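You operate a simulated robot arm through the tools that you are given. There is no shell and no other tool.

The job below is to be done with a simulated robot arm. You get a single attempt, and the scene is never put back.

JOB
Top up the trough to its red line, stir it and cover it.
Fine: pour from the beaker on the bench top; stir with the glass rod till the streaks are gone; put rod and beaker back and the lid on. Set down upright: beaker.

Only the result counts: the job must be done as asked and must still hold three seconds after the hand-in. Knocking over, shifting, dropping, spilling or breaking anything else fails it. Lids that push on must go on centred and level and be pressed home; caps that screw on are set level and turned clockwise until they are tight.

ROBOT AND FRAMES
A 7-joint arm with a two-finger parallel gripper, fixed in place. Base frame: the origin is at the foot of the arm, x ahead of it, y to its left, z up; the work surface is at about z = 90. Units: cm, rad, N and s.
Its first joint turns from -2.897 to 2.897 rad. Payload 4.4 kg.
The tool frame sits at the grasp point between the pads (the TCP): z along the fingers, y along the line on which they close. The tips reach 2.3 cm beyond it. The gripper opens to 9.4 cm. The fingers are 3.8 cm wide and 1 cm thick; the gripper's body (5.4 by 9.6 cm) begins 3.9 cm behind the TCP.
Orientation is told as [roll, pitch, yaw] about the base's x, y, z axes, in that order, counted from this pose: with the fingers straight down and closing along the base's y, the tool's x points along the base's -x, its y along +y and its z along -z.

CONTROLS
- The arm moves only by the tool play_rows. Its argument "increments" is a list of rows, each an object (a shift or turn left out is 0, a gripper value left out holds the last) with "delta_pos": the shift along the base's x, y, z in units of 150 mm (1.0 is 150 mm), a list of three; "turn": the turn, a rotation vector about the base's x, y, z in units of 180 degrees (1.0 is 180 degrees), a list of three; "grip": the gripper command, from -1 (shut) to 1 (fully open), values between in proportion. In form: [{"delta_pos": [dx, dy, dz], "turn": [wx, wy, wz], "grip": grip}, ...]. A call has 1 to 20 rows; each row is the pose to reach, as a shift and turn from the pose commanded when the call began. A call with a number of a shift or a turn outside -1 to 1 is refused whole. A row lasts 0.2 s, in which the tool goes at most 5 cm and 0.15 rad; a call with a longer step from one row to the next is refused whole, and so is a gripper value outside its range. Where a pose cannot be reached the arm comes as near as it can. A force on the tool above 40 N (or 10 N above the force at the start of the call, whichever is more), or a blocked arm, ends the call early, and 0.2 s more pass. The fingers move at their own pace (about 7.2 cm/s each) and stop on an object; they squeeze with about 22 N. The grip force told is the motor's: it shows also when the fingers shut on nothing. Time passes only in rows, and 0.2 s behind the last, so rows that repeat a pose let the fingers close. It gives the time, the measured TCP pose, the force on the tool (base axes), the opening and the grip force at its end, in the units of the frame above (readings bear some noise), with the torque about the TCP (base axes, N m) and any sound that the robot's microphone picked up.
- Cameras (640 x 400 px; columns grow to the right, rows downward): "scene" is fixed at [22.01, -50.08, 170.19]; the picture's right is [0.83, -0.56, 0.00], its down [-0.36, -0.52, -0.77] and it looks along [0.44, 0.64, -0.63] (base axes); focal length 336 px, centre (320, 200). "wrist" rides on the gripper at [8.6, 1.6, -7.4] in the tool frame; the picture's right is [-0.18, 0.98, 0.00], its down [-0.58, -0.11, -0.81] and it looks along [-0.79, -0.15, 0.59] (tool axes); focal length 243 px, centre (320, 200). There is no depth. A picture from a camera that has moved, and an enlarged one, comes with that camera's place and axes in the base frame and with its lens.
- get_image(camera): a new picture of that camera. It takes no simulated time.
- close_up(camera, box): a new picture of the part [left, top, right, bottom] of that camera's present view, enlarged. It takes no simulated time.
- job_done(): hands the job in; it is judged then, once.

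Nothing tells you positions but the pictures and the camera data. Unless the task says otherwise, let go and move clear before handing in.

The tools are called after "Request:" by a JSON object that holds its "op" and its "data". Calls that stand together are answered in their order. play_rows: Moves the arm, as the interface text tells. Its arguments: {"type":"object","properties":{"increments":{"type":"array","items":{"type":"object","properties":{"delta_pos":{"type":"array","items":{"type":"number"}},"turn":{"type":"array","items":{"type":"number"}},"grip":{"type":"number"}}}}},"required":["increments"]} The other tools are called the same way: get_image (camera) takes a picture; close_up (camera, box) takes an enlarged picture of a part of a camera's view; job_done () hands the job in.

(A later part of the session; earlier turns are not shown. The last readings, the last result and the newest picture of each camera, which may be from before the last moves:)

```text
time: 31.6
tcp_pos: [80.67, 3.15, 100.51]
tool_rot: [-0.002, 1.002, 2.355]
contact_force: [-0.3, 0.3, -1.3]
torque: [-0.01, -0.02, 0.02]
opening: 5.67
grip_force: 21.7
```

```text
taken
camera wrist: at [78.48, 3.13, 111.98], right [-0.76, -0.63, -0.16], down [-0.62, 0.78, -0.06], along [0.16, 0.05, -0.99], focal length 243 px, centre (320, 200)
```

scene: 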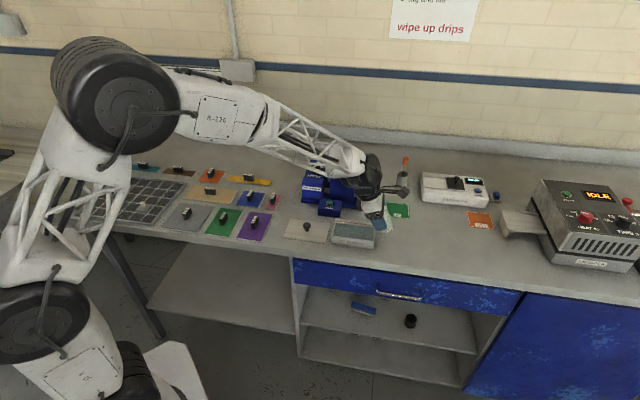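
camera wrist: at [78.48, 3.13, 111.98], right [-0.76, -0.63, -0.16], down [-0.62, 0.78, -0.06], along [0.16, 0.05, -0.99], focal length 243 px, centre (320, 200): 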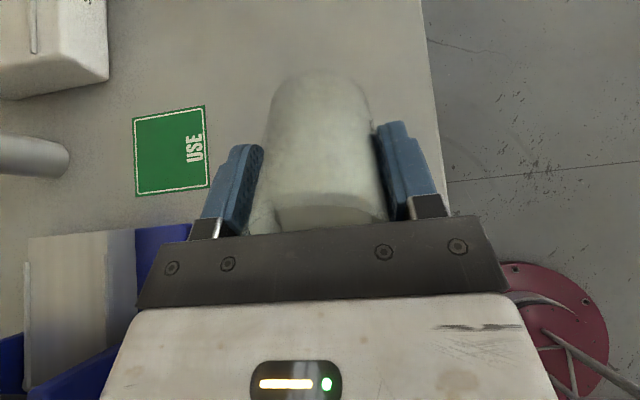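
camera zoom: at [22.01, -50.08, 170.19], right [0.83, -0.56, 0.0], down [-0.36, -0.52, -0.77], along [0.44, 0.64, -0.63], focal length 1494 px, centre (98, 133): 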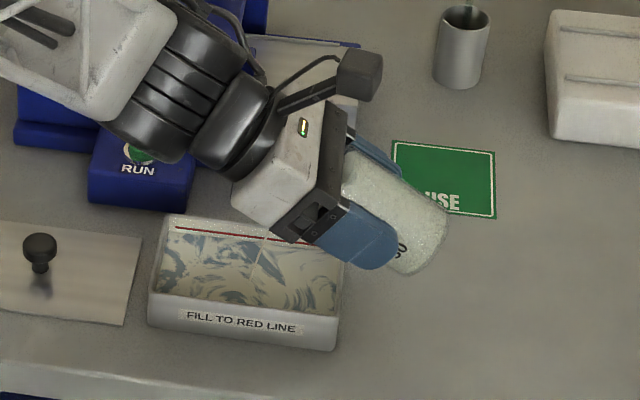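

Still about two thirds of the gap to go. I keep pouring and measure at the left back corner with more magnification.

Request:
{"op": "play_rows", "data": {"increments": [{"turn": [-0.0059, -0.0059, 0]}, {"turn": [-0.0118, -0.0118, 0]}, {"turn": [-0.0157, -0.0157, 0]}, {"turn": [-0.0157, -0.0157, 0]}, {"turn": [-0.0157, -0.0157, 0]}, {"turn": [-0.0157, -0.0157, 0]}, {"turn": [-0.0157, -0.0157, 0]}, {"turn": [-0.0157, -0.0157, 0]}]}}

Request:
{"op": "close_up", "data": {"camera": "scene", "box": [332, 216, 356, 231]}}

Request:
{"op": "close_up", "data": {"camera": "scene", "box": [326, 214, 382, 249]}}

```text
time: 33.4
tcp_pos: [80.78, 3.17, 100.67]
tool_rot: [0.0, 1.074, 2.355]
contact_force: [0.3, -0.6, -1.0]
torque: [0.01, 0.04, -0.01]
opening: 5.65
grip_force: 22.2
```

```text
16.00 times, centred on (344, 224) of scene
camera zoom: at [22.01, -50.08, 170.19], right [0.83, -0.56, 0.0], down [-0.36, -0.52, -0.77], along [0.44, 0.64, -0.63], focal length 5376 px, centre (-64, -176)
```

zoom: 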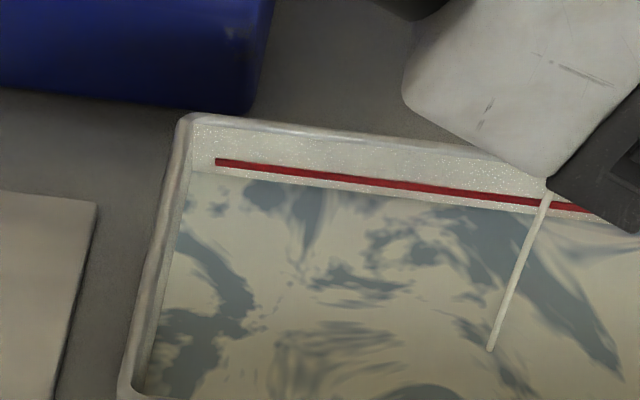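

```text
11.43 times, centred on (354, 232) of scene
camera zoom: at [22.01, -50.08, 170.19], right [0.83, -0.56, 0.0], down [-0.36, -0.52, -0.77], along [0.44, 0.64, -0.63], focal length 3840 px, centre (-69, -160)
```

zoom: 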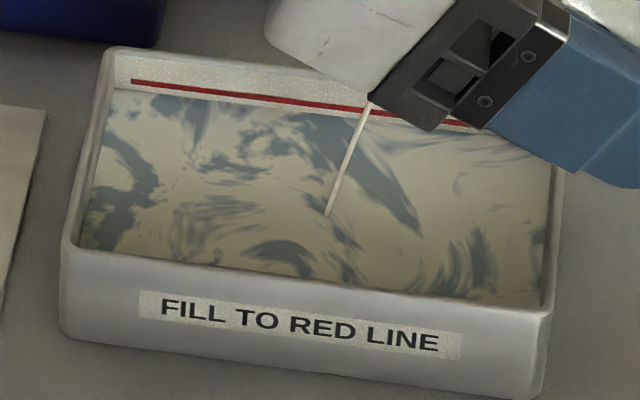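

About 0.35 cm remains to the red line. I hold the angle and see how much flow is left before tilting more.

Request:
{"op": "play_rows", "data": {"increments": [{"turn": [0, 0, 0]}, {"turn": [0, 0, 0]}, {"turn": [0, 0, 0]}]}}

Request:
{"op": "close_up", "data": {"camera": "scene", "box": [332, 216, 356, 231]}}

```text
time: 34.2
tcp_pos: [80.81, 3.27, 100.53]
tool_rot: [0.0, 1.073, 2.356]
contact_force: [-1.0, -0.2, -1.4]
torque: [0.03, 0.0, -0.02]
opening: 5.67
grip_force: 22.2
```

```text
16.00 times, centred on (344, 224) of scene
camera zoom: at [22.01, -50.08, 170.19], right [0.83, -0.56, 0.0], down [-0.36, -0.52, -0.77], along [0.44, 0.64, -0.63], focal length 5376 px, centre (-64, -176)
```

zoom: 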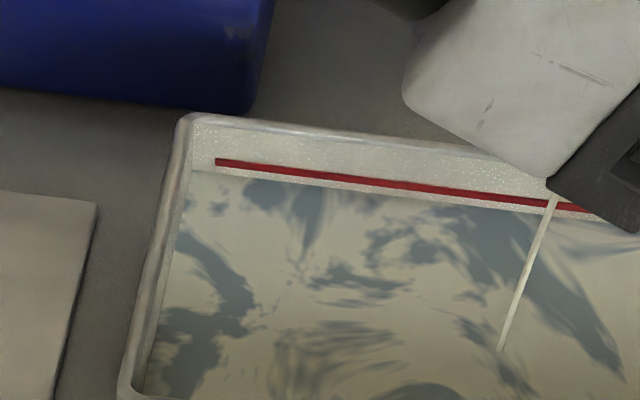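

Request:
{"op": "play_rows", "data": {"increments": [{"turn": [-0.0039, -0.0039, 0]}, {"turn": [-0.0079, -0.0079, 0]}, {"turn": [-0.0079, -0.0079, 0]}, {"turn": [-0.0079, -0.0079, 0]}, {"turn": [-0.0079, -0.0079, 0]}]}}

Request:
{"op": "close_up", "data": {"camera": "scene", "box": [332, 216, 356, 231]}}

```text
time: 35.4
tcp_pos: [80.77, 3.3, 100.58]
tool_rot: [-0.002, 1.108, 2.356]
contact_force: [-0.4, 0.2, -1.9]
torque: [-0.01, -0.02, 0.02]
opening: 5.67
grip_force: 22.1
```

```text
16.00 times, centred on (344, 224) of scene
camera zoom: at [22.01, -50.08, 170.19], right [0.83, -0.56, 0.0], down [-0.36, -0.52, -0.77], along [0.44, 0.64, -0.63], focal length 5376 px, centre (-64, -176)
```

zoom: 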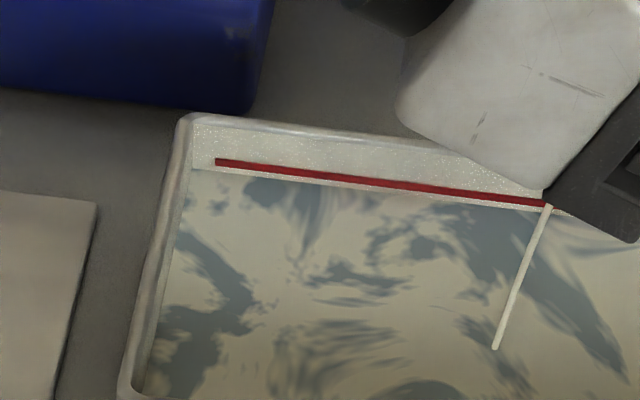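

The level is now just below the red line. I add small increments and check each time.

Request:
{"op": "play_rows", "data": {"increments": [{"turn": [-0.0039, -0.0039, 0]}, {"turn": [-0.0079, -0.0079, 0]}, {"turn": [-0.0079, -0.0079, 0]}, {"turn": [-0.0079, -0.0079, 0]}, {"turn": [-0.0079, -0.0079, 0]}]}}

Request:
{"op": "close_up", "data": {"camera": "scene", "box": [332, 216, 356, 231]}}

Request:
{"op": "close_up", "data": {"camera": "scene", "box": [336, 218, 348, 226]}}

```text
time: 36.6
tcp_pos: [80.86, 3.17, 100.64]
tool_rot: [0.001, 1.144, 2.359]
contact_force: [-0.1, 0.2, -1.0]
torque: [0.03, 0.04, -0.01]
opening: 5.68
grip_force: 21.9
```

```text
16.00 times, centred on (344, 224) of scene
camera zoom: at [22.01, -50.08, 170.19], right [0.83, -0.56, 0.0], down [-0.36, -0.52, -0.77], along [0.44, 0.64, -0.63], focal length 5376 px, centre (-64, -176)
```

zoom: 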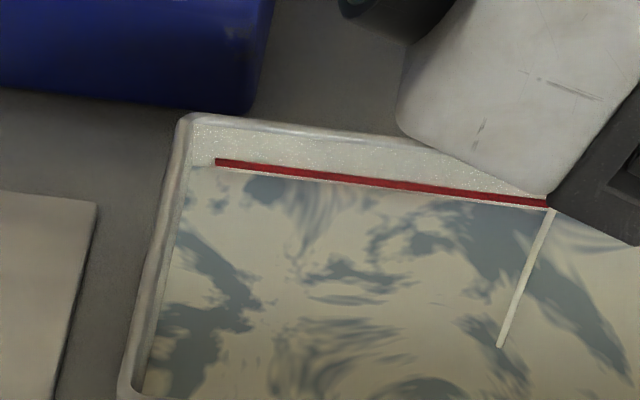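

```text
16.00 times, centred on (342, 222) of scene
camera zoom: at [22.01, -50.08, 170.19], right [0.83, -0.56, 0.0], down [-0.36, -0.52, -0.77], along [0.44, 0.64, -0.63], focal length 5376 px, centre (-32, -152)
```

zoom: 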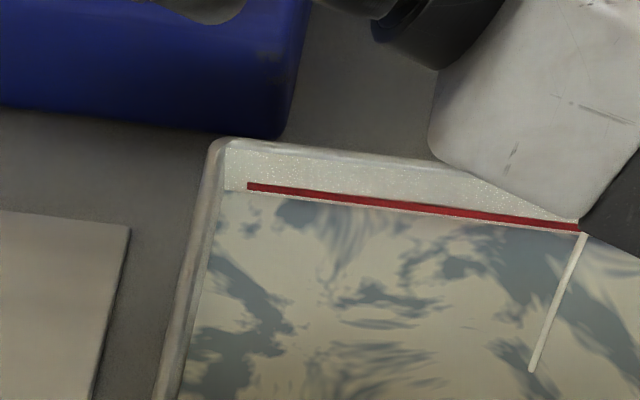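

The level is almost touching the underside of the red line. One more small increment should bring it to the middle of the line.

Request:
{"op": "play_rows", "data": {"increments": [{"turn": [-0.0039, -0.0039, 0]}, {"turn": [-0.0059, -0.0059, 0]}, {"turn": [-0.0059, -0.0059, 0]}, {"turn": [-0.0059, -0.0059, 0]}]}}

Request:
{"op": "close_up", "data": {"camera": "scene", "box": [332, 216, 356, 231]}}

```text
time: 37.6
tcp_pos: [80.77, 3.06, 100.65]
tool_rot: [0.0, 1.17, 2.357]
contact_force: [-0.1, 0.7, -0.4]
torque: [0.03, -0.03, 0.02]
opening: 5.66
grip_force: 21.6
```

```text
16.00 times, centred on (344, 224) of scene
camera zoom: at [22.01, -50.08, 170.19], right [0.83, -0.56, 0.0], down [-0.36, -0.52, -0.77], along [0.44, 0.64, -0.63], focal length 5376 px, centre (-64, -176)
```

zoom: 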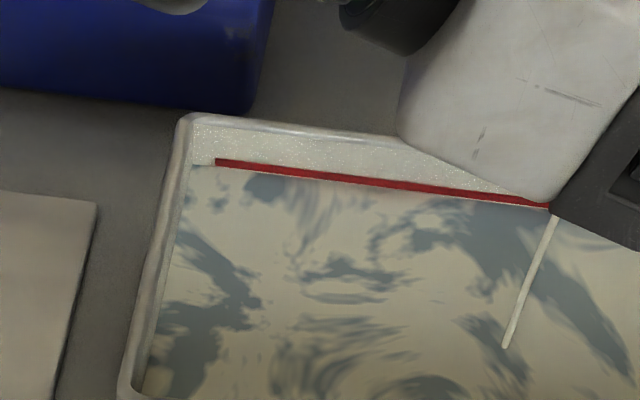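

The level touches the line's lower edge. I hold very briefly and then tilt back upright, letting the last of the flow bring it onto the line.

Request:
{"op": "play_rows", "data": {"increments": [{"turn": [0, 0, 0]}, {"turn": [0.0118, 0.0118, 0]}, {"turn": [0.0393, 0.0393, 0]}, {"turn": [0.0707, 0.0707, 0]}, {"turn": [0.1021, 0.1021, 0]}, {"turn": [0.1336, 0.1336, 0]}, {"turn": [0.165, 0.165, 0]}, {"turn": [0.1964, 0.1964, 0]}, {"turn": [0.2239, 0.2239, 0]}, {"turn": [0.2475, 0.2475, 0]}, {"turn": [0.2633, 0.2633, 0]}, {"turn": [0.2633, 0.2633, 0]}]}}

Request:
{"op": "close_up", "data": {"camera": "scene", "box": [332, 216, 356, 231]}}

Request:
{"op": "close_up", "data": {"camera": "scene", "box": [310, 170, 430, 260]}}

Request:
{"op": "get_image", "data": {"camera": "wrist"}}

```text
time: 40.2
tcp_pos: [80.81, 3.29, 100.57]
tool_rot: [-0.003, 0.001, 2.357]
contact_force: [0.8, 0.0, -1.1]
torque: [-0.01, 0.0, 0.04]
opening: 5.62
grip_force: 21.5
```

```text
16.00 times, centred on (344, 224) of scene
camera zoom: at [22.01, -50.08, 170.19], right [0.83, -0.56, 0.0], down [-0.36, -0.52, -0.77], along [0.44, 0.64, -0.63], focal length 5376 px, centre (-64, -176)
```

zoom: 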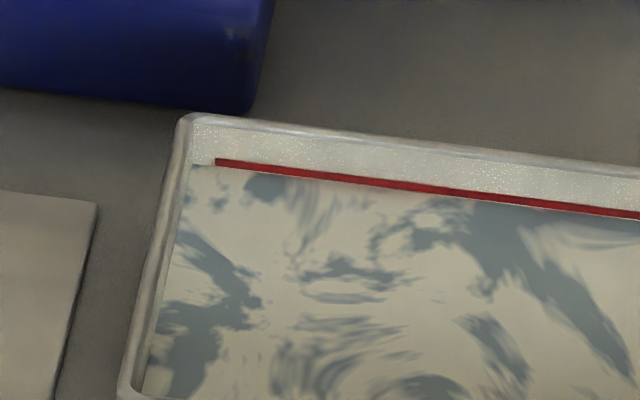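

```text
4.44 times, centred on (370, 215) of scene
camera zoom: at [22.01, -50.08, 170.19], right [0.83, -0.56, 0.0], down [-0.36, -0.52, -0.77], along [0.44, 0.64, -0.63], focal length 1494 px, centre (98, 133)
```

zoom: 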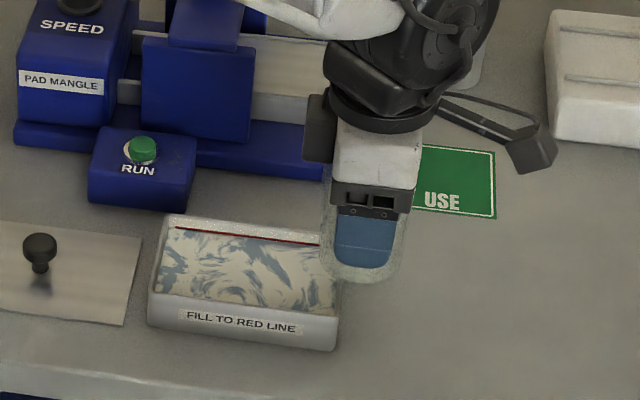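

```text
taken
camera wrist: at [85.77, -4.14, 108.17], right [-0.82, -0.57, 0.0], down [-0.33, 0.49, 0.81], along [-0.46, 0.67, -0.59], focal length 243 px, centre (320, 200)
```

wrist: 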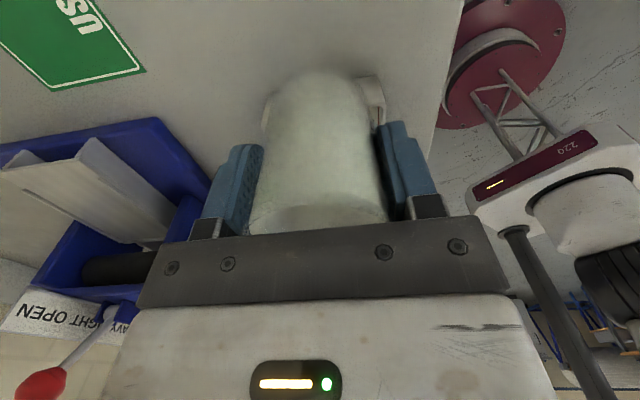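

The level now overlaps the lower part of the red line, and streaks are clearly visible. Now I carry the beaker back to its spot.

Request:
{"op": "play_rows", "data": {"increments": [{"delta_pos": [0, 0, 0.03]}, {"delta_pos": [0, 0, 0.08]}, {"delta_pos": [0.02, -0.013, 0.12]}, {"delta_pos": [0.069, -0.045, 0.12]}, {"delta_pos": [0.122, -0.081, 0.12]}, {"delta_pos": [0.183, -0.121, 0.12]}, {"delta_pos": [0.244, -0.161, 0.12]}, {"delta_pos": [0.312, -0.207, 0.12]}, {"delta_pos": [0.381, -0.252, 0.12]}, {"delta_pos": [0.45, -0.297, 0.12]}, {"delta_pos": [0.518, -0.343, 0.12]}, {"delta_pos": [0.579, -0.383, 0.12]}, {"delta_pos": [0.64, -0.423, 0.12]}, {"delta_pos": [0.693, -0.459, 0.12]}, {"delta_pos": [0.732, -0.484, 0.12]}, {"delta_pos": [0.754, -0.499, 0.12]}, {"delta_pos": [0.762, -0.504, 0.12]}, {"delta_pos": [0.762, -0.504, 0.12]}]}}

Request:
{"op": "play_rows", "data": {"increments": [{"delta_pos": [0, 0, -0.06]}, {"delta_pos": [0, 0, -0.14]}, {"delta_pos": [0, 0, -0.22]}, {"delta_pos": [0, 0, -0.3]}, {"delta_pos": [0, 0, -0.36]}, {"delta_pos": [0, 0, -0.41]}, {"delta_pos": [0, 0, -0.44]}, {"delta_pos": [0, 0, -0.46]}, {"delta_pos": [0, 0, -0.46]}]}}

Request:
{"op": "close_up", "data": {"camera": "scene", "box": [380, 170, 480, 260]}}

```text
time: 44.0
tcp_pos: [92.29, -4.44, 102.35]
tool_rot: [0.0, 0.0, 2.356]
contact_force: [-0.5, -0.7, -1.6]
torque: [0.02, -0.02, 0.0]
opening: 5.65
grip_force: 22.2
```

```text
time: 46.0
tcp_pos: [92.59, -4.28, 95.49]
tool_rot: [0.0, 0.001, 2.356]
contact_force: [0.6, -1.4, -1.3]
torque: [0.0, 0.01, -0.02]
opening: 5.63
grip_force: 21.9
```

```text
4.44 times, centred on (430, 215) of scene
camera zoom: at [22.01, -50.08, 170.19], right [0.83, -0.56, 0.0], down [-0.36, -0.52, -0.77], along [0.44, 0.64, -0.63], focal length 1494 px, centre (-169, 133)
```

zoom: 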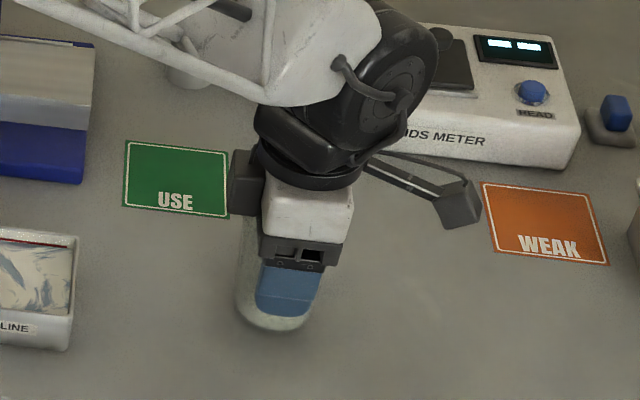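

The beaker hangs about half a centimetre above its spot. I lower the last bit slowly until it rests.

Request:
{"op": "play_rows", "data": {"increments": [{"delta_pos": [0, 0, -0.01]}, {"delta_pos": [0, 0, -0.02]}, {"delta_pos": [0, 0, -0.03]}, {"delta_pos": [0, 0, -0.033]}, {"delta_pos": [0, 0, -0.033]}]}}

Request:
{"op": "play_rows", "data": {"increments": [{"delta_pos": [0, 0, -0.004]}, {"delta_pos": [0, 0, -0.008]}, {"delta_pos": [0, 0, -0.008]}, {"delta_pos": [0, 0, -0.008]}]}}

Request:
{"op": "close_up", "data": {"camera": "scene", "box": [400, 210, 448, 250]}}

```text
time: 47.2
tcp_pos: [92.38, -4.45, 95.07]
tool_rot: [-0.001, 0.002, 2.358]
contact_force: [1.8, 1.6, 16.9]
torque: [-0.07, -0.09, 0.08]
opening: 5.65
grip_force: 22.3
```

```text
time: 48.2
tcp_pos: [92.24, -4.32, 94.74]
tool_rot: [-0.001, -0.001, 2.357]
contact_force: [0.9, -4.0, 17.0]
torque: [0.05, 0.02, 0.02]
opening: 5.62
grip_force: 21.8
```

```text
10.00 times, centred on (424, 230) of scene
camera zoom: at [22.01, -50.08, 170.19], right [0.83, -0.56, 0.0], down [-0.36, -0.52, -0.77], along [0.44, 0.64, -0.63], focal length 3360 px, centre (-720, -100)
```

zoom: 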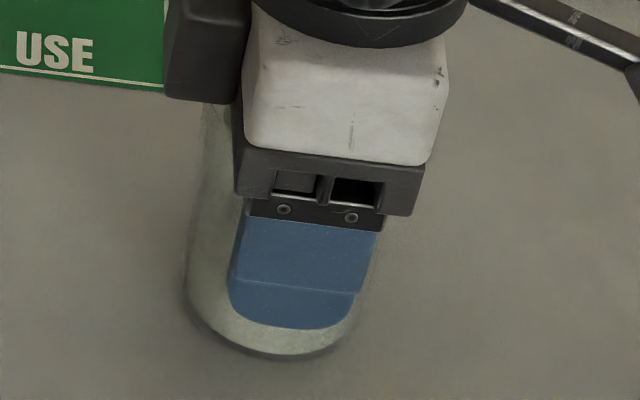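

The beaker has touched down. I open the fingers gradually and then retreat straight up.

Request:
{"op": "play_rows", "data": {"increments": [{"grip": 0.2}, {"grip": 0.25}, {"grip": 0.32}, {"grip": 0.45}, {"grip": 0.6}, {"grip": 0.8}, {"grip": 1}, {"grip": 1}]}}

Request:
{"op": "play_rows", "data": {"increments": [{"delta_pos": [0, 0, 0.05]}, {"delta_pos": [0, 0, 0.15]}, {"delta_pos": [0, 0, 0.3]}, {"delta_pos": [0, 0, 0.5]}, {"delta_pos": [0, 0, 0.7]}, {"delta_pos": [0, 0, 0.9]}, {"delta_pos": [0, 0, 0.9]}]}}

Request:
{"op": "close_up", "data": {"camera": "scene", "box": [400, 210, 448, 250]}}

Request:
{"op": "close_up", "data": {"camera": "scene", "box": [326, 214, 382, 249]}}

Request:
{"op": "get_image", "data": {"camera": "scene"}}

```text
time: 50.0
tcp_pos: [92.26, -4.3, 94.85]
tool_rot: [0.0, 0.0, 2.355]
contact_force: [-0.4, 0.2, -0.8]
torque: [-0.01, -0.01, -0.02]
opening: 9.41
grip_force: 0.1
```

```text
time: 51.6
tcp_pos: [92.13, -4.64, 108.24]
tool_rot: [0.0, -0.001, 2.355]
contact_force: [0.5, -0.4, -0.2]
torque: [-0.01, -0.01, 0.01]
opening: 9.4
grip_force: 0.2
```

```text
10.00 times, centred on (424, 230) of scene
camera zoom: at [22.01, -50.08, 170.19], right [0.83, -0.56, 0.0], down [-0.36, -0.52, -0.77], along [0.44, 0.64, -0.63], focal length 3360 px, centre (-720, -100)
```

zoom: 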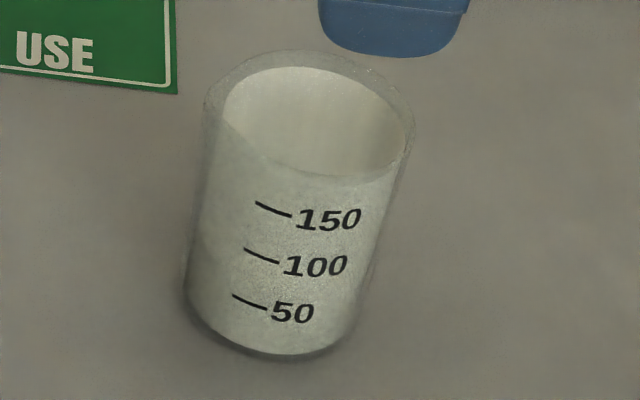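

```text
11.43 times, centred on (354, 232) of scene
camera zoom: at [22.01, -50.08, 170.19], right [0.83, -0.56, 0.0], down [-0.36, -0.52, -0.77], along [0.44, 0.64, -0.63], focal length 3840 px, centre (-69, -160)
```

zoom: 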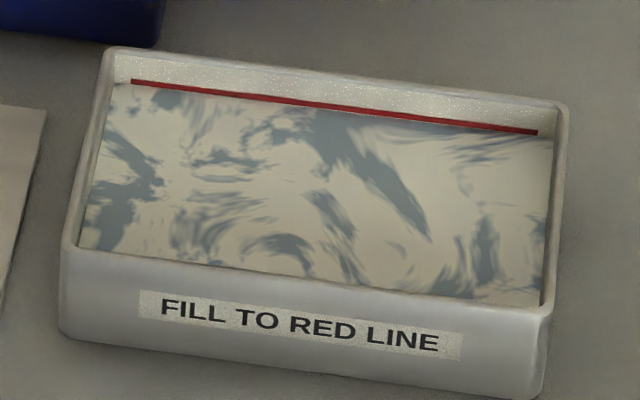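

```text
taken
```

scene: 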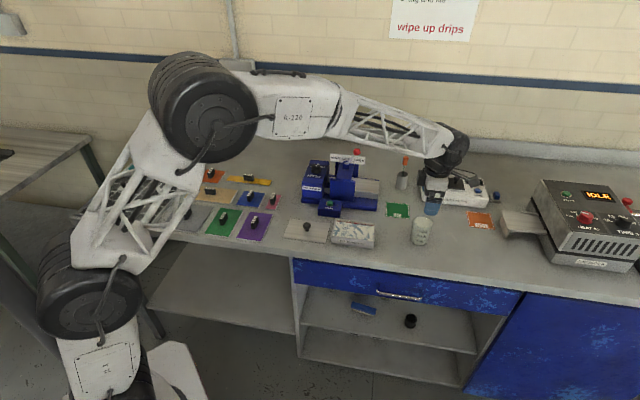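

The beaker stands upright on its old spot and nothing was spilled. I'll check the level at both ends of the line before moving on.

Request:
{"op": "close_up", "data": {"camera": "scene", "box": [334, 218, 350, 228]}}

Request:
{"op": "close_up", "data": {"camera": "scene", "box": [362, 220, 378, 230]}}

```text
16.00 times, centred on (342, 223) of scene
camera zoom: at [22.01, -50.08, 170.19], right [0.83, -0.56, 0.0], down [-0.36, -0.52, -0.77], along [0.44, 0.64, -0.63], focal length 5376 px, centre (-32, -168)
```

zoom: 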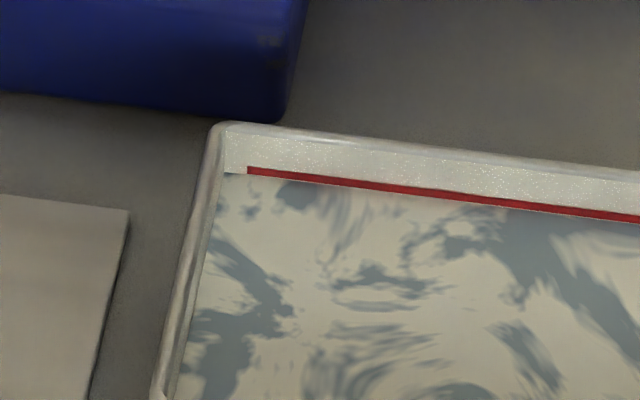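

```text
16.00 times, centred on (370, 225) of scene
camera zoom: at [22.01, -50.08, 170.19], right [0.83, -0.56, 0.0], down [-0.36, -0.52, -0.77], along [0.44, 0.64, -0.63], focal length 5376 px, centre (-480, -200)
```

zoom: 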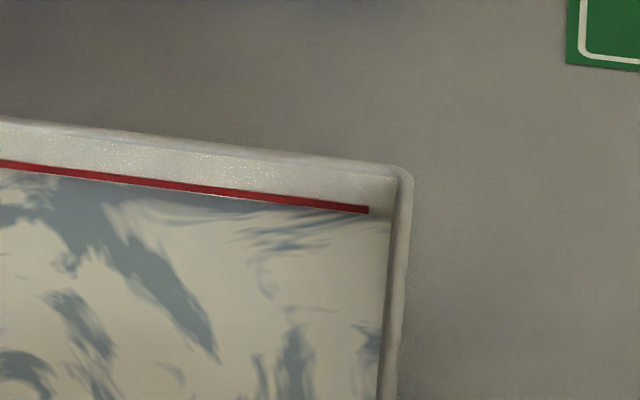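

The level sits about 1 mm below the middle of the line, so I'd like to add a few more millilitres. I regrasp the beaker with the same proven motions.

Request:
{"op": "play_rows", "data": {"increments": [{"delta_pos": [0.007, -0.005, -0.25]}, {"delta_pos": [0.007, -0.005, -0.5]}, {"delta_pos": [0.007, -0.005, -0.68]}, {"delta_pos": [0.007, -0.005, -0.82]}, {"delta_pos": [0.007, -0.005, -0.89]}, {"delta_pos": [0.007, -0.005, -0.89]}]}}

Request:
{"op": "play_rows", "data": {"increments": [{"grip": 0.6}, {"grip": 0.5}, {"grip": 0.45}, {"grip": 0.4}, {"grip": 0.36}, {"grip": 0.32}, {"grip": 0.28}, {"grip": 0.24}, {"grip": 0.2}, {"grip": 0.1}, {"grip": -0.2}, {"grip": -1}, {"grip": -1}, {"grip": -1}]}}

Request:
{"op": "get_image", "data": {"camera": "wrist"}}

```text
time: 53.0
tcp_pos: [92.45, -4.31, 95.13]
tool_rot: [0.0, -0.002, 2.356]
contact_force: [0.0, 0.5, 0.2]
torque: [-0.01, -0.01, 0.04]
opening: 9.39
grip_force: 0.0
```

```text
time: 56.0
tcp_pos: [92.38, -4.29, 95.15]
tool_rot: [0.0, 0.0, 2.357]
contact_force: [-0.1, -0.6, 0.2]
torque: [-0.04, 0.0, -0.01]
opening: 5.63
grip_force: 22.7
```

```text
taken
camera wrist: at [97.38, -11.6, 102.72], right [-0.82, -0.57, 0.0], down [-0.33, 0.49, 0.81], along [-0.46, 0.67, -0.59], focal length 243 px, centre (320, 200)
```

wrist: 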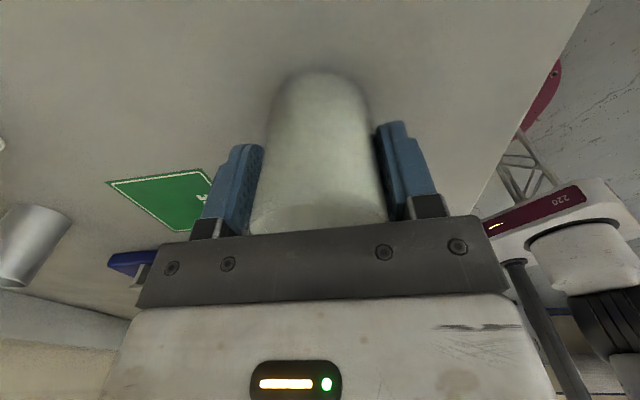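

Gripped again. I lift and carry it to the pouring spot.

Request:
{"op": "play_rows", "data": {"increments": [{"delta_pos": [0, 0, 0.03]}, {"delta_pos": [0, 0, 0.09]}, {"delta_pos": [0, 0, 0.17]}, {"delta_pos": [0, 0, 0.26]}, {"delta_pos": [0, 0, 0.35]}, {"delta_pos": [0, 0, 0.43]}, {"delta_pos": [0, 0, 0.48]}, {"delta_pos": [0, 0, 0.5]}, {"delta_pos": [0, 0, 0.5]}]}}

Request:
{"op": "play_rows", "data": {"increments": [{"delta_pos": [-0.02, 0.013, 0]}, {"delta_pos": [-0.069, 0.045, 0]}, {"delta_pos": [-0.122, 0.081, 0]}, {"delta_pos": [-0.183, 0.121, 0]}, {"delta_pos": [-0.244, 0.161, 0]}, {"delta_pos": [-0.312, 0.207, 0]}, {"delta_pos": [-0.381, 0.252, 0]}, {"delta_pos": [-0.45, 0.297, 0]}, {"delta_pos": [-0.518, 0.343, 0]}, {"delta_pos": [-0.579, 0.383, 0]}, {"delta_pos": [-0.64, 0.423, 0]}, {"delta_pos": [-0.693, 0.459, -0.02]}, {"delta_pos": [-0.735, 0.486, -0.05]}, {"delta_pos": [-0.76, 0.503, -0.09]}, {"delta_pos": [-0.769, 0.509, -0.129]}, {"delta_pos": [-0.769, 0.509, -0.129]}]}}

Request:
{"op": "close_up", "data": {"camera": "scene", "box": [310, 170, 430, 260]}}

```text
time: 58.0
tcp_pos: [92.51, -4.47, 102.62]
tool_rot: [0.0, 0.0, 2.356]
contact_force: [-0.7, -0.1, -0.3]
torque: [0.02, 0.0, -0.02]
opening: 5.63
grip_force: 22.2
```

```text
time: 61.4
tcp_pos: [80.89, 3.36, 100.51]
tool_rot: [0.0, 0.0, 2.356]
contact_force: [0.1, -0.2, -1.4]
torque: [-0.01, 0.02, 0.01]
opening: 5.63
grip_force: 21.4
```

```text
4.44 times, centred on (370, 215) of scene
camera zoom: at [22.01, -50.08, 170.19], right [0.83, -0.56, 0.0], down [-0.36, -0.52, -0.77], along [0.44, 0.64, -0.63], focal length 1494 px, centre (98, 133)
```

zoom: 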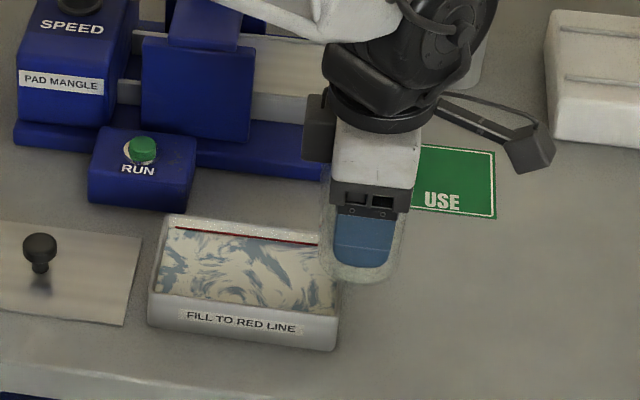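

Now I tilt up to 58°, staying just short of the earlier end angle, and then creep forward.

Request:
{"op": "play_rows", "data": {"increments": [{"turn": [-0.0157, -0.0157, 0]}, {"turn": [-0.047, -0.047, 0]}, {"turn": [-0.0785, -0.0785, 0]}, {"turn": [-0.11, -0.11, 0]}, {"turn": [-0.1414, -0.1414, 0]}, {"turn": [-0.1728, -0.1728, 0]}, {"turn": [-0.2042, -0.2042, 0]}, {"turn": [-0.2278, -0.2278, 0]}, {"turn": [-0.2278, -0.2278, 0]}]}}

Request:
{"op": "close_up", "data": {"camera": "scene", "box": [332, 216, 356, 231]}}

Request:
{"op": "play_rows", "data": {"increments": [{"turn": [-0.0098, -0.0098, 0]}, {"turn": [-0.0196, -0.0196, 0]}, {"turn": [-0.0236, -0.0236, 0]}, {"turn": [-0.0236, -0.0236, 0]}]}}

Request:
{"op": "close_up", "data": {"camera": "scene", "box": [326, 214, 382, 249]}}

```text
time: 63.4
tcp_pos: [80.81, 3.1, 100.63]
tool_rot: [0.0, 1.012, 2.356]
contact_force: [-0.6, -0.1, -0.8]
torque: [0.03, 0.0, 0.0]
opening: 5.61
grip_force: 22.2
```

```text
16.00 times, centred on (344, 224) of scene
camera zoom: at [22.01, -50.08, 170.19], right [0.83, -0.56, 0.0], down [-0.36, -0.52, -0.77], along [0.44, 0.64, -0.63], focal length 5376 px, centre (-64, -176)
```

zoom: 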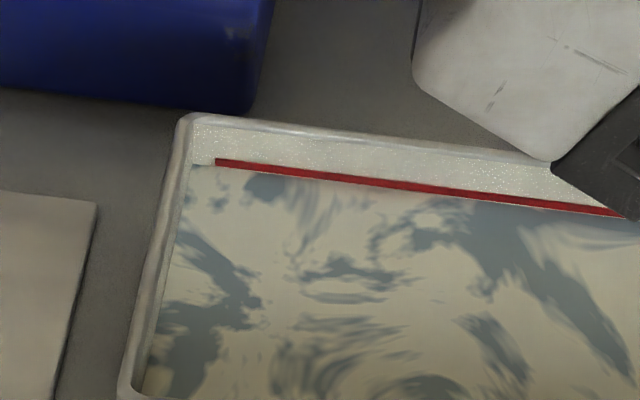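

```text
time: 64.4
tcp_pos: [80.84, 3.15, 100.67]
tool_rot: [0.001, 1.118, 2.358]
contact_force: [-0.3, 0.1, -1.3]
torque: [0.02, 0.04, 0.0]
opening: 5.61
grip_force: 21.5
```

```text
11.43 times, centred on (354, 232) of scene
camera zoom: at [22.01, -50.08, 170.19], right [0.83, -0.56, 0.0], down [-0.36, -0.52, -0.77], along [0.44, 0.64, -0.63], focal length 3840 px, centre (-69, -160)
```

zoom: 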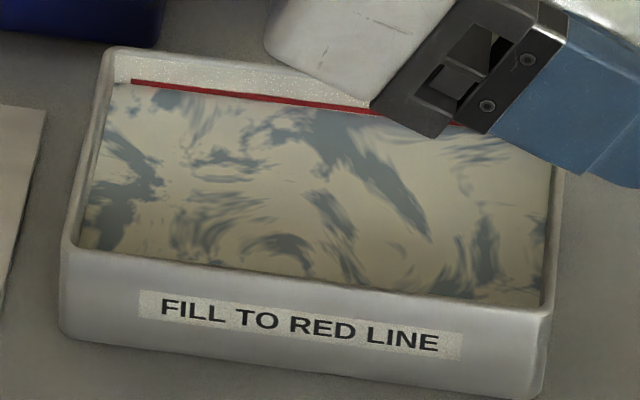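

No flow yet at 64°. I continue in small steps.

Request:
{"op": "play_rows", "data": {"increments": [{"turn": [-0.0079, -0.0079, 0]}, {"turn": [-0.0157, -0.0157, 0]}, {"turn": [-0.0157, -0.0157, 0]}]}}

Request:
{"op": "close_up", "data": {"camera": "scene", "box": [326, 214, 382, 249]}}

```text
time: 65.2
tcp_pos: [80.97, 3.05, 100.59]
tool_rot: [0.001, 1.186, 2.355]
contact_force: [-0.6, 0.4, -1.3]
torque: [0.01, 0.01, 0.0]
opening: 5.6
grip_force: 22.0
```

```text
11.43 times, centred on (354, 232) of scene
camera zoom: at [22.01, -50.08, 170.19], right [0.83, -0.56, 0.0], down [-0.36, -0.52, -0.77], along [0.44, 0.64, -0.63], focal length 3840 px, centre (-69, -160)
```

zoom: 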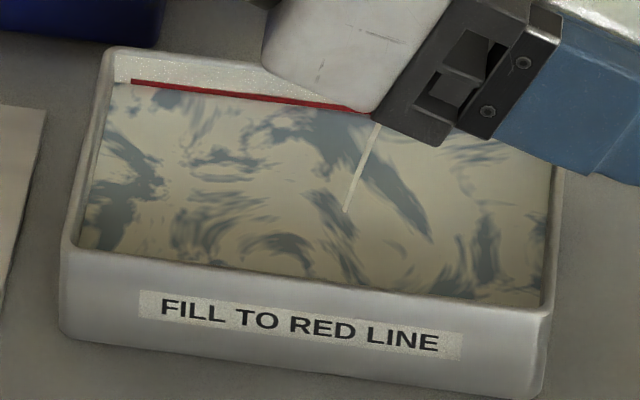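

The thin stream has started again, landing mid-trough. I add slightly and check the line.

Request:
{"op": "play_rows", "data": {"increments": [{"turn": [-0.0039, -0.0039, 0]}, {"turn": [-0.0079, -0.0079, 0]}, {"turn": [-0.0079, -0.0079, 0]}, {"turn": [-0.0079, -0.0079, 0]}]}}

Request:
{"op": "close_up", "data": {"camera": "scene", "box": [332, 216, 356, 231]}}

```text
time: 66.2
tcp_pos: [80.81, 3.12, 100.64]
tool_rot: [0.0, 1.221, 2.356]
contact_force: [0.8, -0.3, -1.6]
torque: [0.01, 0.01, 0.01]
opening: 5.65
grip_force: 21.8
```

```text
16.00 times, centred on (344, 224) of scene
camera zoom: at [22.01, -50.08, 170.19], right [0.83, -0.56, 0.0], down [-0.36, -0.52, -0.77], along [0.44, 0.64, -0.63], focal length 5376 px, centre (-64, -176)
```

zoom: 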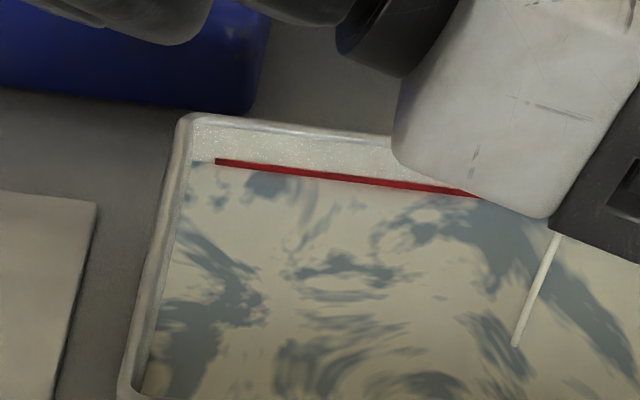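

The level is now inside the red line. After one short hold I tilt back upright.

Request:
{"op": "play_rows", "data": {"increments": [{"turn": [0, 0, 0]}, {"turn": [0.0118, 0.0118, 0]}, {"turn": [0.0393, 0.0393, 0]}, {"turn": [0.0707, 0.0707, 0]}, {"turn": [0.1021, 0.1021, 0]}, {"turn": [0.1336, 0.1336, 0]}, {"turn": [0.165, 0.165, 0]}, {"turn": [0.1964, 0.1964, 0]}, {"turn": [0.2278, 0.2278, 0]}, {"turn": [0.2554, 0.2554, 0]}, {"turn": [0.2711, 0.2711, 0]}, {"turn": [0.275, 0.275, 0]}, {"turn": [0.275, 0.275, 0]}]}}

Request:
{"op": "close_up", "data": {"camera": "scene", "box": [332, 216, 356, 231]}}

Request:
{"op": "close_up", "data": {"camera": "scene", "box": [310, 170, 430, 260]}}

```text
time: 69.0
tcp_pos: [80.79, 3.07, 100.51]
tool_rot: [0.0, 0.001, 2.358]
contact_force: [-0.4, -0.3, -1.2]
torque: [0.03, -0.02, 0.02]
opening: 5.63
grip_force: 22.2
```

```text
16.00 times, centred on (344, 224) of scene
camera zoom: at [22.01, -50.08, 170.19], right [0.83, -0.56, 0.0], down [-0.36, -0.52, -0.77], along [0.44, 0.64, -0.63], focal length 5376 px, centre (-64, -176)
```

zoom: 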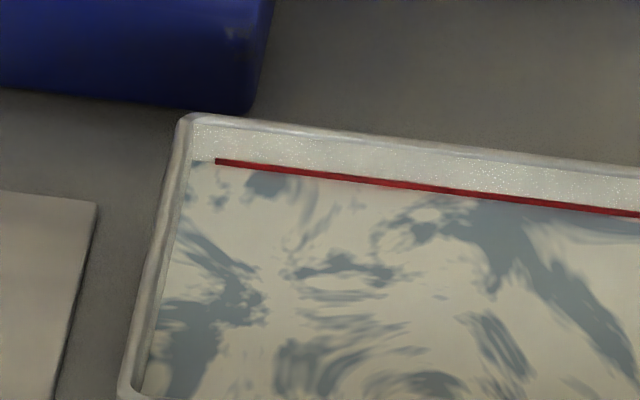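

```text
4.44 times, centred on (370, 215) of scene
camera zoom: at [22.01, -50.08, 170.19], right [0.83, -0.56, 0.0], down [-0.36, -0.52, -0.77], along [0.44, 0.64, -0.63], focal length 1494 px, centre (98, 133)
```

zoom: 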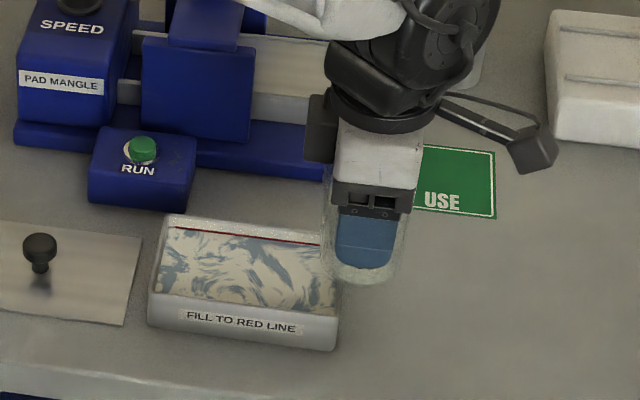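

The level is now at the middle of the red line. I carry the beaker back to its spot.

Request:
{"op": "play_rows", "data": {"increments": [{"delta_pos": [0, 0, 0.04]}, {"delta_pos": [0, 0, 0.09]}, {"delta_pos": [0.02, -0.013, 0.129]}, {"delta_pos": [0.069, -0.045, 0.129]}, {"delta_pos": [0.122, -0.081, 0.129]}, {"delta_pos": [0.183, -0.121, 0.129]}, {"delta_pos": [0.244, -0.161, 0.129]}, {"delta_pos": [0.312, -0.207, 0.129]}, {"delta_pos": [0.381, -0.252, 0.129]}, {"delta_pos": [0.45, -0.297, 0.129]}, {"delta_pos": [0.518, -0.343, 0.129]}, {"delta_pos": [0.579, -0.383, 0.129]}, {"delta_pos": [0.64, -0.423, 0.129]}, {"delta_pos": [0.693, -0.459, 0.129]}, {"delta_pos": [0.735, -0.486, 0.129]}, {"delta_pos": [0.76, -0.503, 0.129]}, {"delta_pos": [0.769, -0.509, 0.129]}, {"delta_pos": [0.769, -0.509, 0.129]}]}}

Request:
{"op": "play_rows", "data": {"increments": [{"delta_pos": [0, 0, -0.06]}, {"delta_pos": [0, 0, -0.14]}, {"delta_pos": [0, 0, -0.22]}, {"delta_pos": [0, 0, -0.3]}, {"delta_pos": [0, 0, -0.36]}, {"delta_pos": [0, 0, -0.41]}, {"delta_pos": [0, 0, -0.44]}, {"delta_pos": [0, 0, -0.455]}, {"delta_pos": [0, 0, -0.455]}]}}

Request:
{"op": "play_rows", "data": {"increments": [{"delta_pos": [0, 0, -0.008]}, {"delta_pos": [0, 0, -0.016]}, {"delta_pos": [0, 0, -0.024]}, {"delta_pos": [0, 0, -0.032]}, {"delta_pos": [0, 0, -0.036]}, {"delta_pos": [0, 0, -0.036]}]}}

Request:
{"op": "close_up", "data": {"camera": "scene", "box": [400, 210, 448, 250]}}

```text
time: 72.8
tcp_pos: [92.46, -4.6, 102.49]
tool_rot: [0.0, -0.001, 2.357]
contact_force: [0.3, -1.2, -0.2]
torque: [-0.01, -0.03, -0.01]
opening: 5.63
grip_force: 21.9
```

```text
time: 74.8
tcp_pos: [92.4, -4.4, 95.71]
tool_rot: [0.0, 0.0, 2.355]
contact_force: [0.4, 1.1, -0.7]
torque: [0.0, -0.04, -0.03]
opening: 5.64
grip_force: 22.1
```

```text
time: 76.2
tcp_pos: [92.28, -4.46, 95.27]
tool_rot: [-0.001, -0.001, 2.356]
contact_force: [0.0, 0.4, -1.0]
torque: [-0.04, -0.01, 0.0]
opening: 5.63
grip_force: 22.0
```

```text
10.00 times, centred on (424, 230) of scene
camera zoom: at [22.01, -50.08, 170.19], right [0.83, -0.56, 0.0], down [-0.36, -0.52, -0.77], along [0.44, 0.64, -0.63], focal length 3360 px, centre (-720, -100)
```

zoom: 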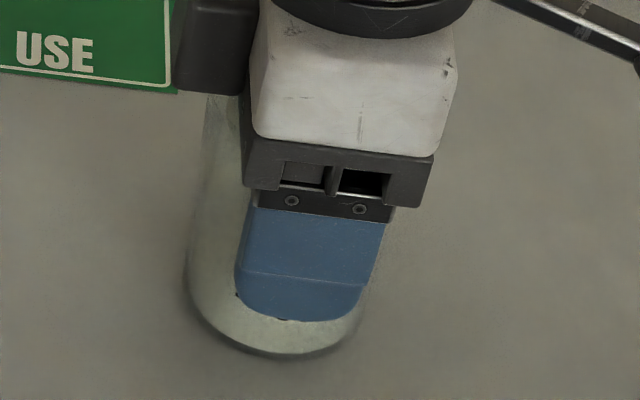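

Not yet touching. I lower a little more in very small steps.

Request:
{"op": "play_rows", "data": {"increments": [{"delta_pos": [0, 0, -0.005]}, {"delta_pos": [0, 0, -0.01]}, {"delta_pos": [0, 0, -0.01]}]}}

Request:
{"op": "play_rows", "data": {"increments": [{"delta_pos": [0, 0, -0.005]}, {"delta_pos": [0, 0, -0.008]}, {"delta_pos": [0, 0, -0.008]}]}}

```text
time: 77.0
tcp_pos: [92.29, -4.43, 95.29]
tool_rot: [-0.002, 0.002, 2.357]
contact_force: [-2.2, 0.9, 14.0]
torque: [0.25, 0.1, 0.0]
opening: 5.65
grip_force: 21.9
```

```text
time: 77.8
tcp_pos: [92.5, -4.52, 94.97]
tool_rot: [0.001, 0.0, 2.356]
contact_force: [4.2, 0.5, 18.1]
torque: [0.02, -0.04, 0.0]
opening: 5.64
grip_force: 22.2
```

The bench contact shows as about 18 N, so the beaker rests on the bench. I release gradually and rise straight up.

Request:
{"op": "play_rows", "data": {"increments": [{"grip": 0.2}, {"grip": 0.25}, {"grip": 0.32}, {"grip": 0.45}, {"grip": 0.6}, {"grip": 0.8}, {"grip": 1}, {"grip": 1}]}}

Request:
{"op": "play_rows", "data": {"increments": [{"delta_pos": [0, 0, 0.05]}, {"delta_pos": [0, 0, 0.15]}, {"delta_pos": [0, 0, 0.3]}, {"delta_pos": [0, 0, 0.5]}, {"delta_pos": [0, 0, 0.75]}, {"delta_pos": [0, 0, 1.0]}, {"delta_pos": [0, 0, 1.0]}]}}

Request:
{"op": "close_up", "data": {"camera": "scene", "box": [400, 210, 448, 250]}}

Request:
{"op": "close_up", "data": {"camera": "scene", "box": [326, 214, 382, 249]}}

```text
time: 79.6
tcp_pos: [92.37, -4.48, 94.88]
tool_rot: [0.001, 0.0, 2.356]
contact_force: [0.1, -0.6, 0.0]
torque: [0.04, 0.03, 0.02]
opening: 9.39
grip_force: 0.1
```

```text
time: 81.2
tcp_pos: [92.47, -4.64, 109.75]
tool_rot: [0.0, -0.001, 2.357]
contact_force: [0.5, -0.8, -0.2]
torque: [-0.01, 0.03, -0.01]
opening: 9.4
grip_force: 0.2
```

```text
10.00 times, centred on (424, 230) of scene
camera zoom: at [22.01, -50.08, 170.19], right [0.83, -0.56, 0.0], down [-0.36, -0.52, -0.77], along [0.44, 0.64, -0.63], focal length 3360 px, centre (-720, -100)
```

zoom: 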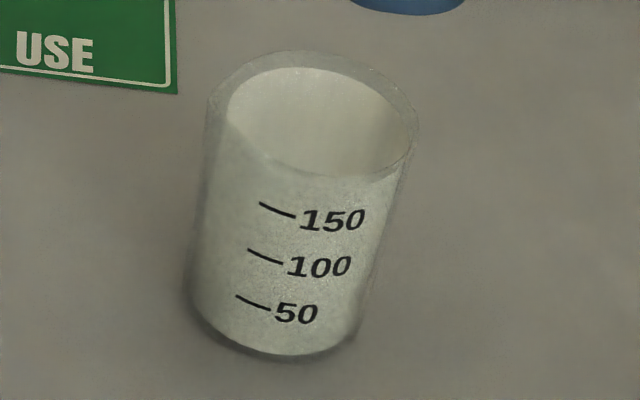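

```text
11.43 times, centred on (354, 232) of scene
camera zoom: at [22.01, -50.08, 170.19], right [0.83, -0.56, 0.0], down [-0.36, -0.52, -0.77], along [0.44, 0.64, -0.63], focal length 3840 px, centre (-69, -160)
```

zoom: 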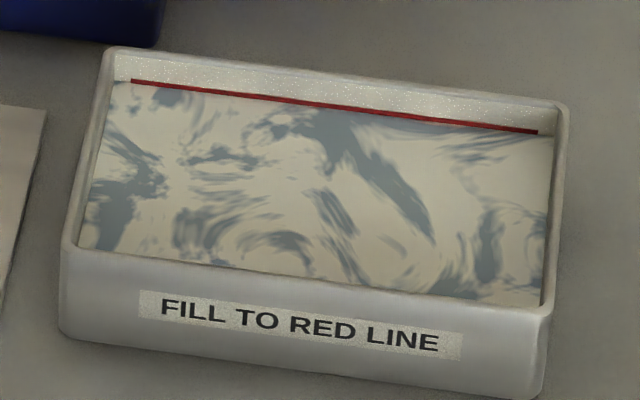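

The beaker is back upright and the level is good. Next is the rod: it lies beyond the straight-down reach, so I'll turn the tool to yaw 25° and tilt it outwards, starting here at safe height.

Request:
{"op": "play_rows", "data": {"increments": [{"delta_pos": [0, 0, 0.05], "turn": [0, 0, -0.047]}, {"delta_pos": [0, 0, 0.1], "turn": [0, 0, -0.094]}, {"delta_pos": [0, 0, 0.15], "turn": [0, 0, -0.141]}, {"delta_pos": [0, 0, 0.2], "turn": [0, 0, -0.188]}, {"delta_pos": [0, 0, 0.25], "turn": [0, 0, -0.235]}, {"delta_pos": [0, 0, 0.3], "turn": [0, 0, -0.282]}, {"delta_pos": [0, 0, 0.3], "turn": [0, 0, -0.329]}, {"delta_pos": [0, 0, 0.3], "turn": [0, 0, -0.376]}, {"delta_pos": [0, 0, 0.3], "turn": [0, 0, -0.423]}, {"delta_pos": [0, 0, 0.3], "turn": [0, 0, -0.47]}, {"delta_pos": [0, 0, 0.3], "turn": [0, 0, -0.517]}, {"delta_pos": [0, 0, 0.3], "turn": [0, 0, -0.564]}, {"delta_pos": [0, 0, 0.3], "turn": [0, 0, -0.6111]}, {"delta_pos": [0, 0, 0.3], "turn": [0, 0, -0.6111]}]}}

Request:
{"op": "get_image", "data": {"camera": "scene"}}

Request:
{"op": "get_image", "data": {"camera": "wrist"}}

```text
time: 84.2
tcp_pos: [92.43, -4.46, 114.37]
tool_rot: [-0.001, 0.001, 0.436]
contact_force: [0.4, 0.0, -0.9]
torque: [-0.02, -0.02, 0.01]
opening: 9.42
grip_force: 0.1
```

```text
taken
```

scene: 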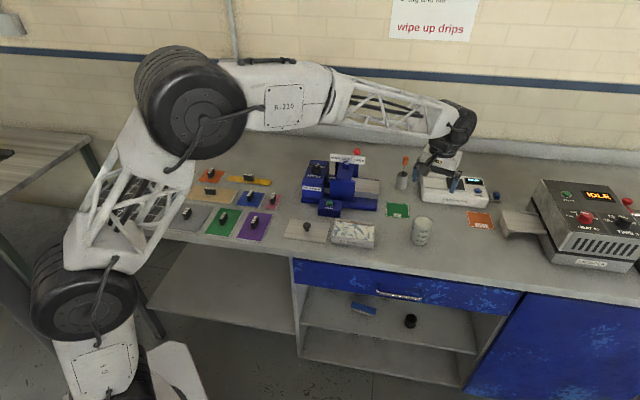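

```text
taken
camera wrist: at [83.89, -6.68, 121.9], right [-0.25, 0.97, 0.0], down [0.57, 0.15, 0.81], along [0.78, 0.2, -0.59], focal length 243 px, centre (320, 200)
```

wrist: 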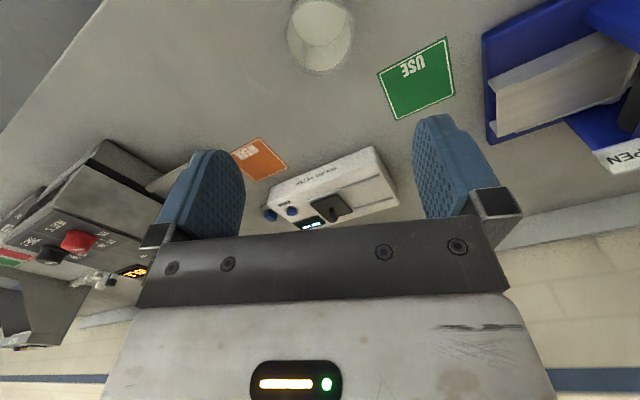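

The turn worked. Now I tilt outwards by 40° and move towards a point in front of the rod, well above the bench.

Request:
{"op": "play_rows", "data": {"increments": [{"delta_pos": [0.02, 0.1, 0], "turn": [0.0134, -0.0288, 0]}, {"delta_pos": [0.04, 0.22, 0], "turn": [0.0268, -0.0575, 0]}, {"delta_pos": [0.07, 0.36, 0], "turn": [0.0402, -0.0863, 0]}, {"delta_pos": [0.1, 0.5, 0], "turn": [0.0537, -0.1151, 0]}, {"delta_pos": [0.13, 0.64, 0], "turn": [0.0671, -0.1439, 0]}, {"delta_pos": [0.15, 0.75, 0], "turn": [0.0805, -0.1726, 0]}, {"delta_pos": [0.17, 0.8, 0], "turn": [0.0939, -0.2014, 0]}, {"delta_pos": [0.17, 0.8, 0], "turn": [0.0939, -0.2014, 0]}]}}

Request:
{"op": "get_image", "data": {"camera": "scene"}}

Request:
{"op": "get_image", "data": {"camera": "wrist"}}

```text
time: 86.0
tcp_pos: [94.88, 7.7, 114.32]
tool_rot: [0.0, -0.698, 0.436]
contact_force: [-0.5, 0.0, -0.7]
torque: [0.0, 0.0, 0.0]
opening: 9.4
grip_force: 0.0
```

```text
taken
```

scene: 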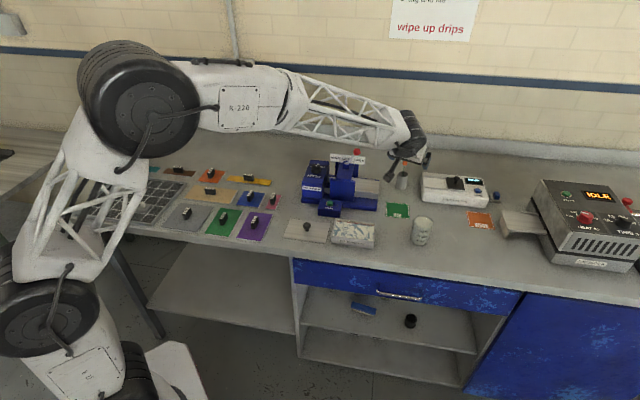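

```text
taken
camera wrist: at [83.86, 4.23, 114.66], right [-0.29, 0.95, 0.12], down [-0.02, -0.13, 0.99], along [0.96, 0.28, 0.06], focal length 243 px, centre (320, 200)
```

wrist: 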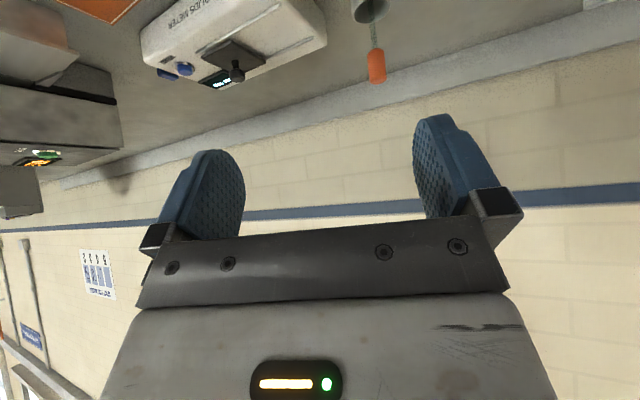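

Both cameras agree on the handle at about (108.2, 19.8, 102.3), and the tilted pose was reached cleanly. I lower to handle height a few centimetres in front of the rod.

Request:
{"op": "play_rows", "data": {"increments": [{"delta_pos": [0.09, 0.14, -0.15]}, {"delta_pos": [0.18, 0.29, -0.33]}, {"delta_pos": [0.27, 0.43, -0.5]}, {"delta_pos": [0.347, 0.558, -0.66]}, {"delta_pos": [0.347, 0.558, -0.66]}]}}

Request:
{"op": "get_image", "data": {"camera": "wrist"}}

Request:
{"op": "close_up", "data": {"camera": "scene", "box": [330, 130, 450, 210]}}

```text
time: 87.2
tcp_pos: [100.04, 15.83, 104.38]
tool_rot: [0.001, -0.697, 0.437]
contact_force: [-0.5, -0.4, 0.4]
torque: [0.01, -0.01, -0.01]
opening: 9.37
grip_force: 0.0
```

```text
taken
camera wrist: at [88.99, 12.47, 104.62], right [-0.29, 0.95, 0.12], down [-0.02, -0.13, 0.99], along [0.96, 0.28, 0.06], focal length 243 px, centre (320, 200)
```

wrist: 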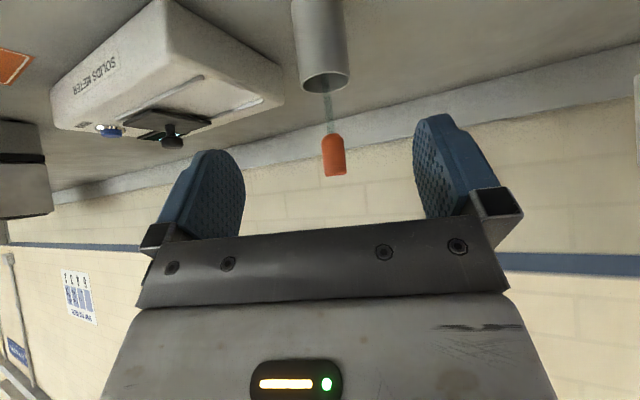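

```text
5.00 times, centred on (390, 170) of scene
camera zoom: at [22.01, -50.08, 170.19], right [0.83, -0.56, 0.0], down [-0.36, -0.52, -0.77], along [0.44, 0.64, -0.63], focal length 1680 px, centre (-30, 350)
```

zoom: 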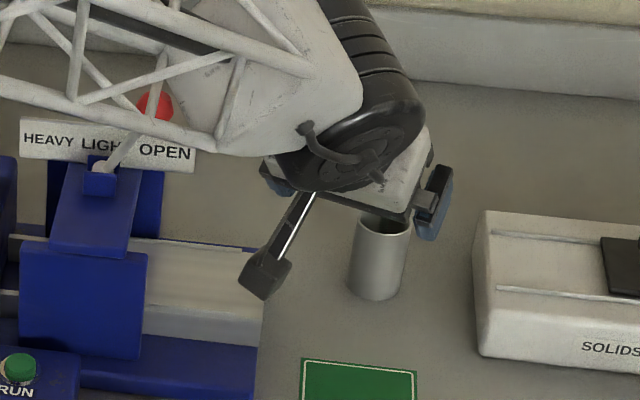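

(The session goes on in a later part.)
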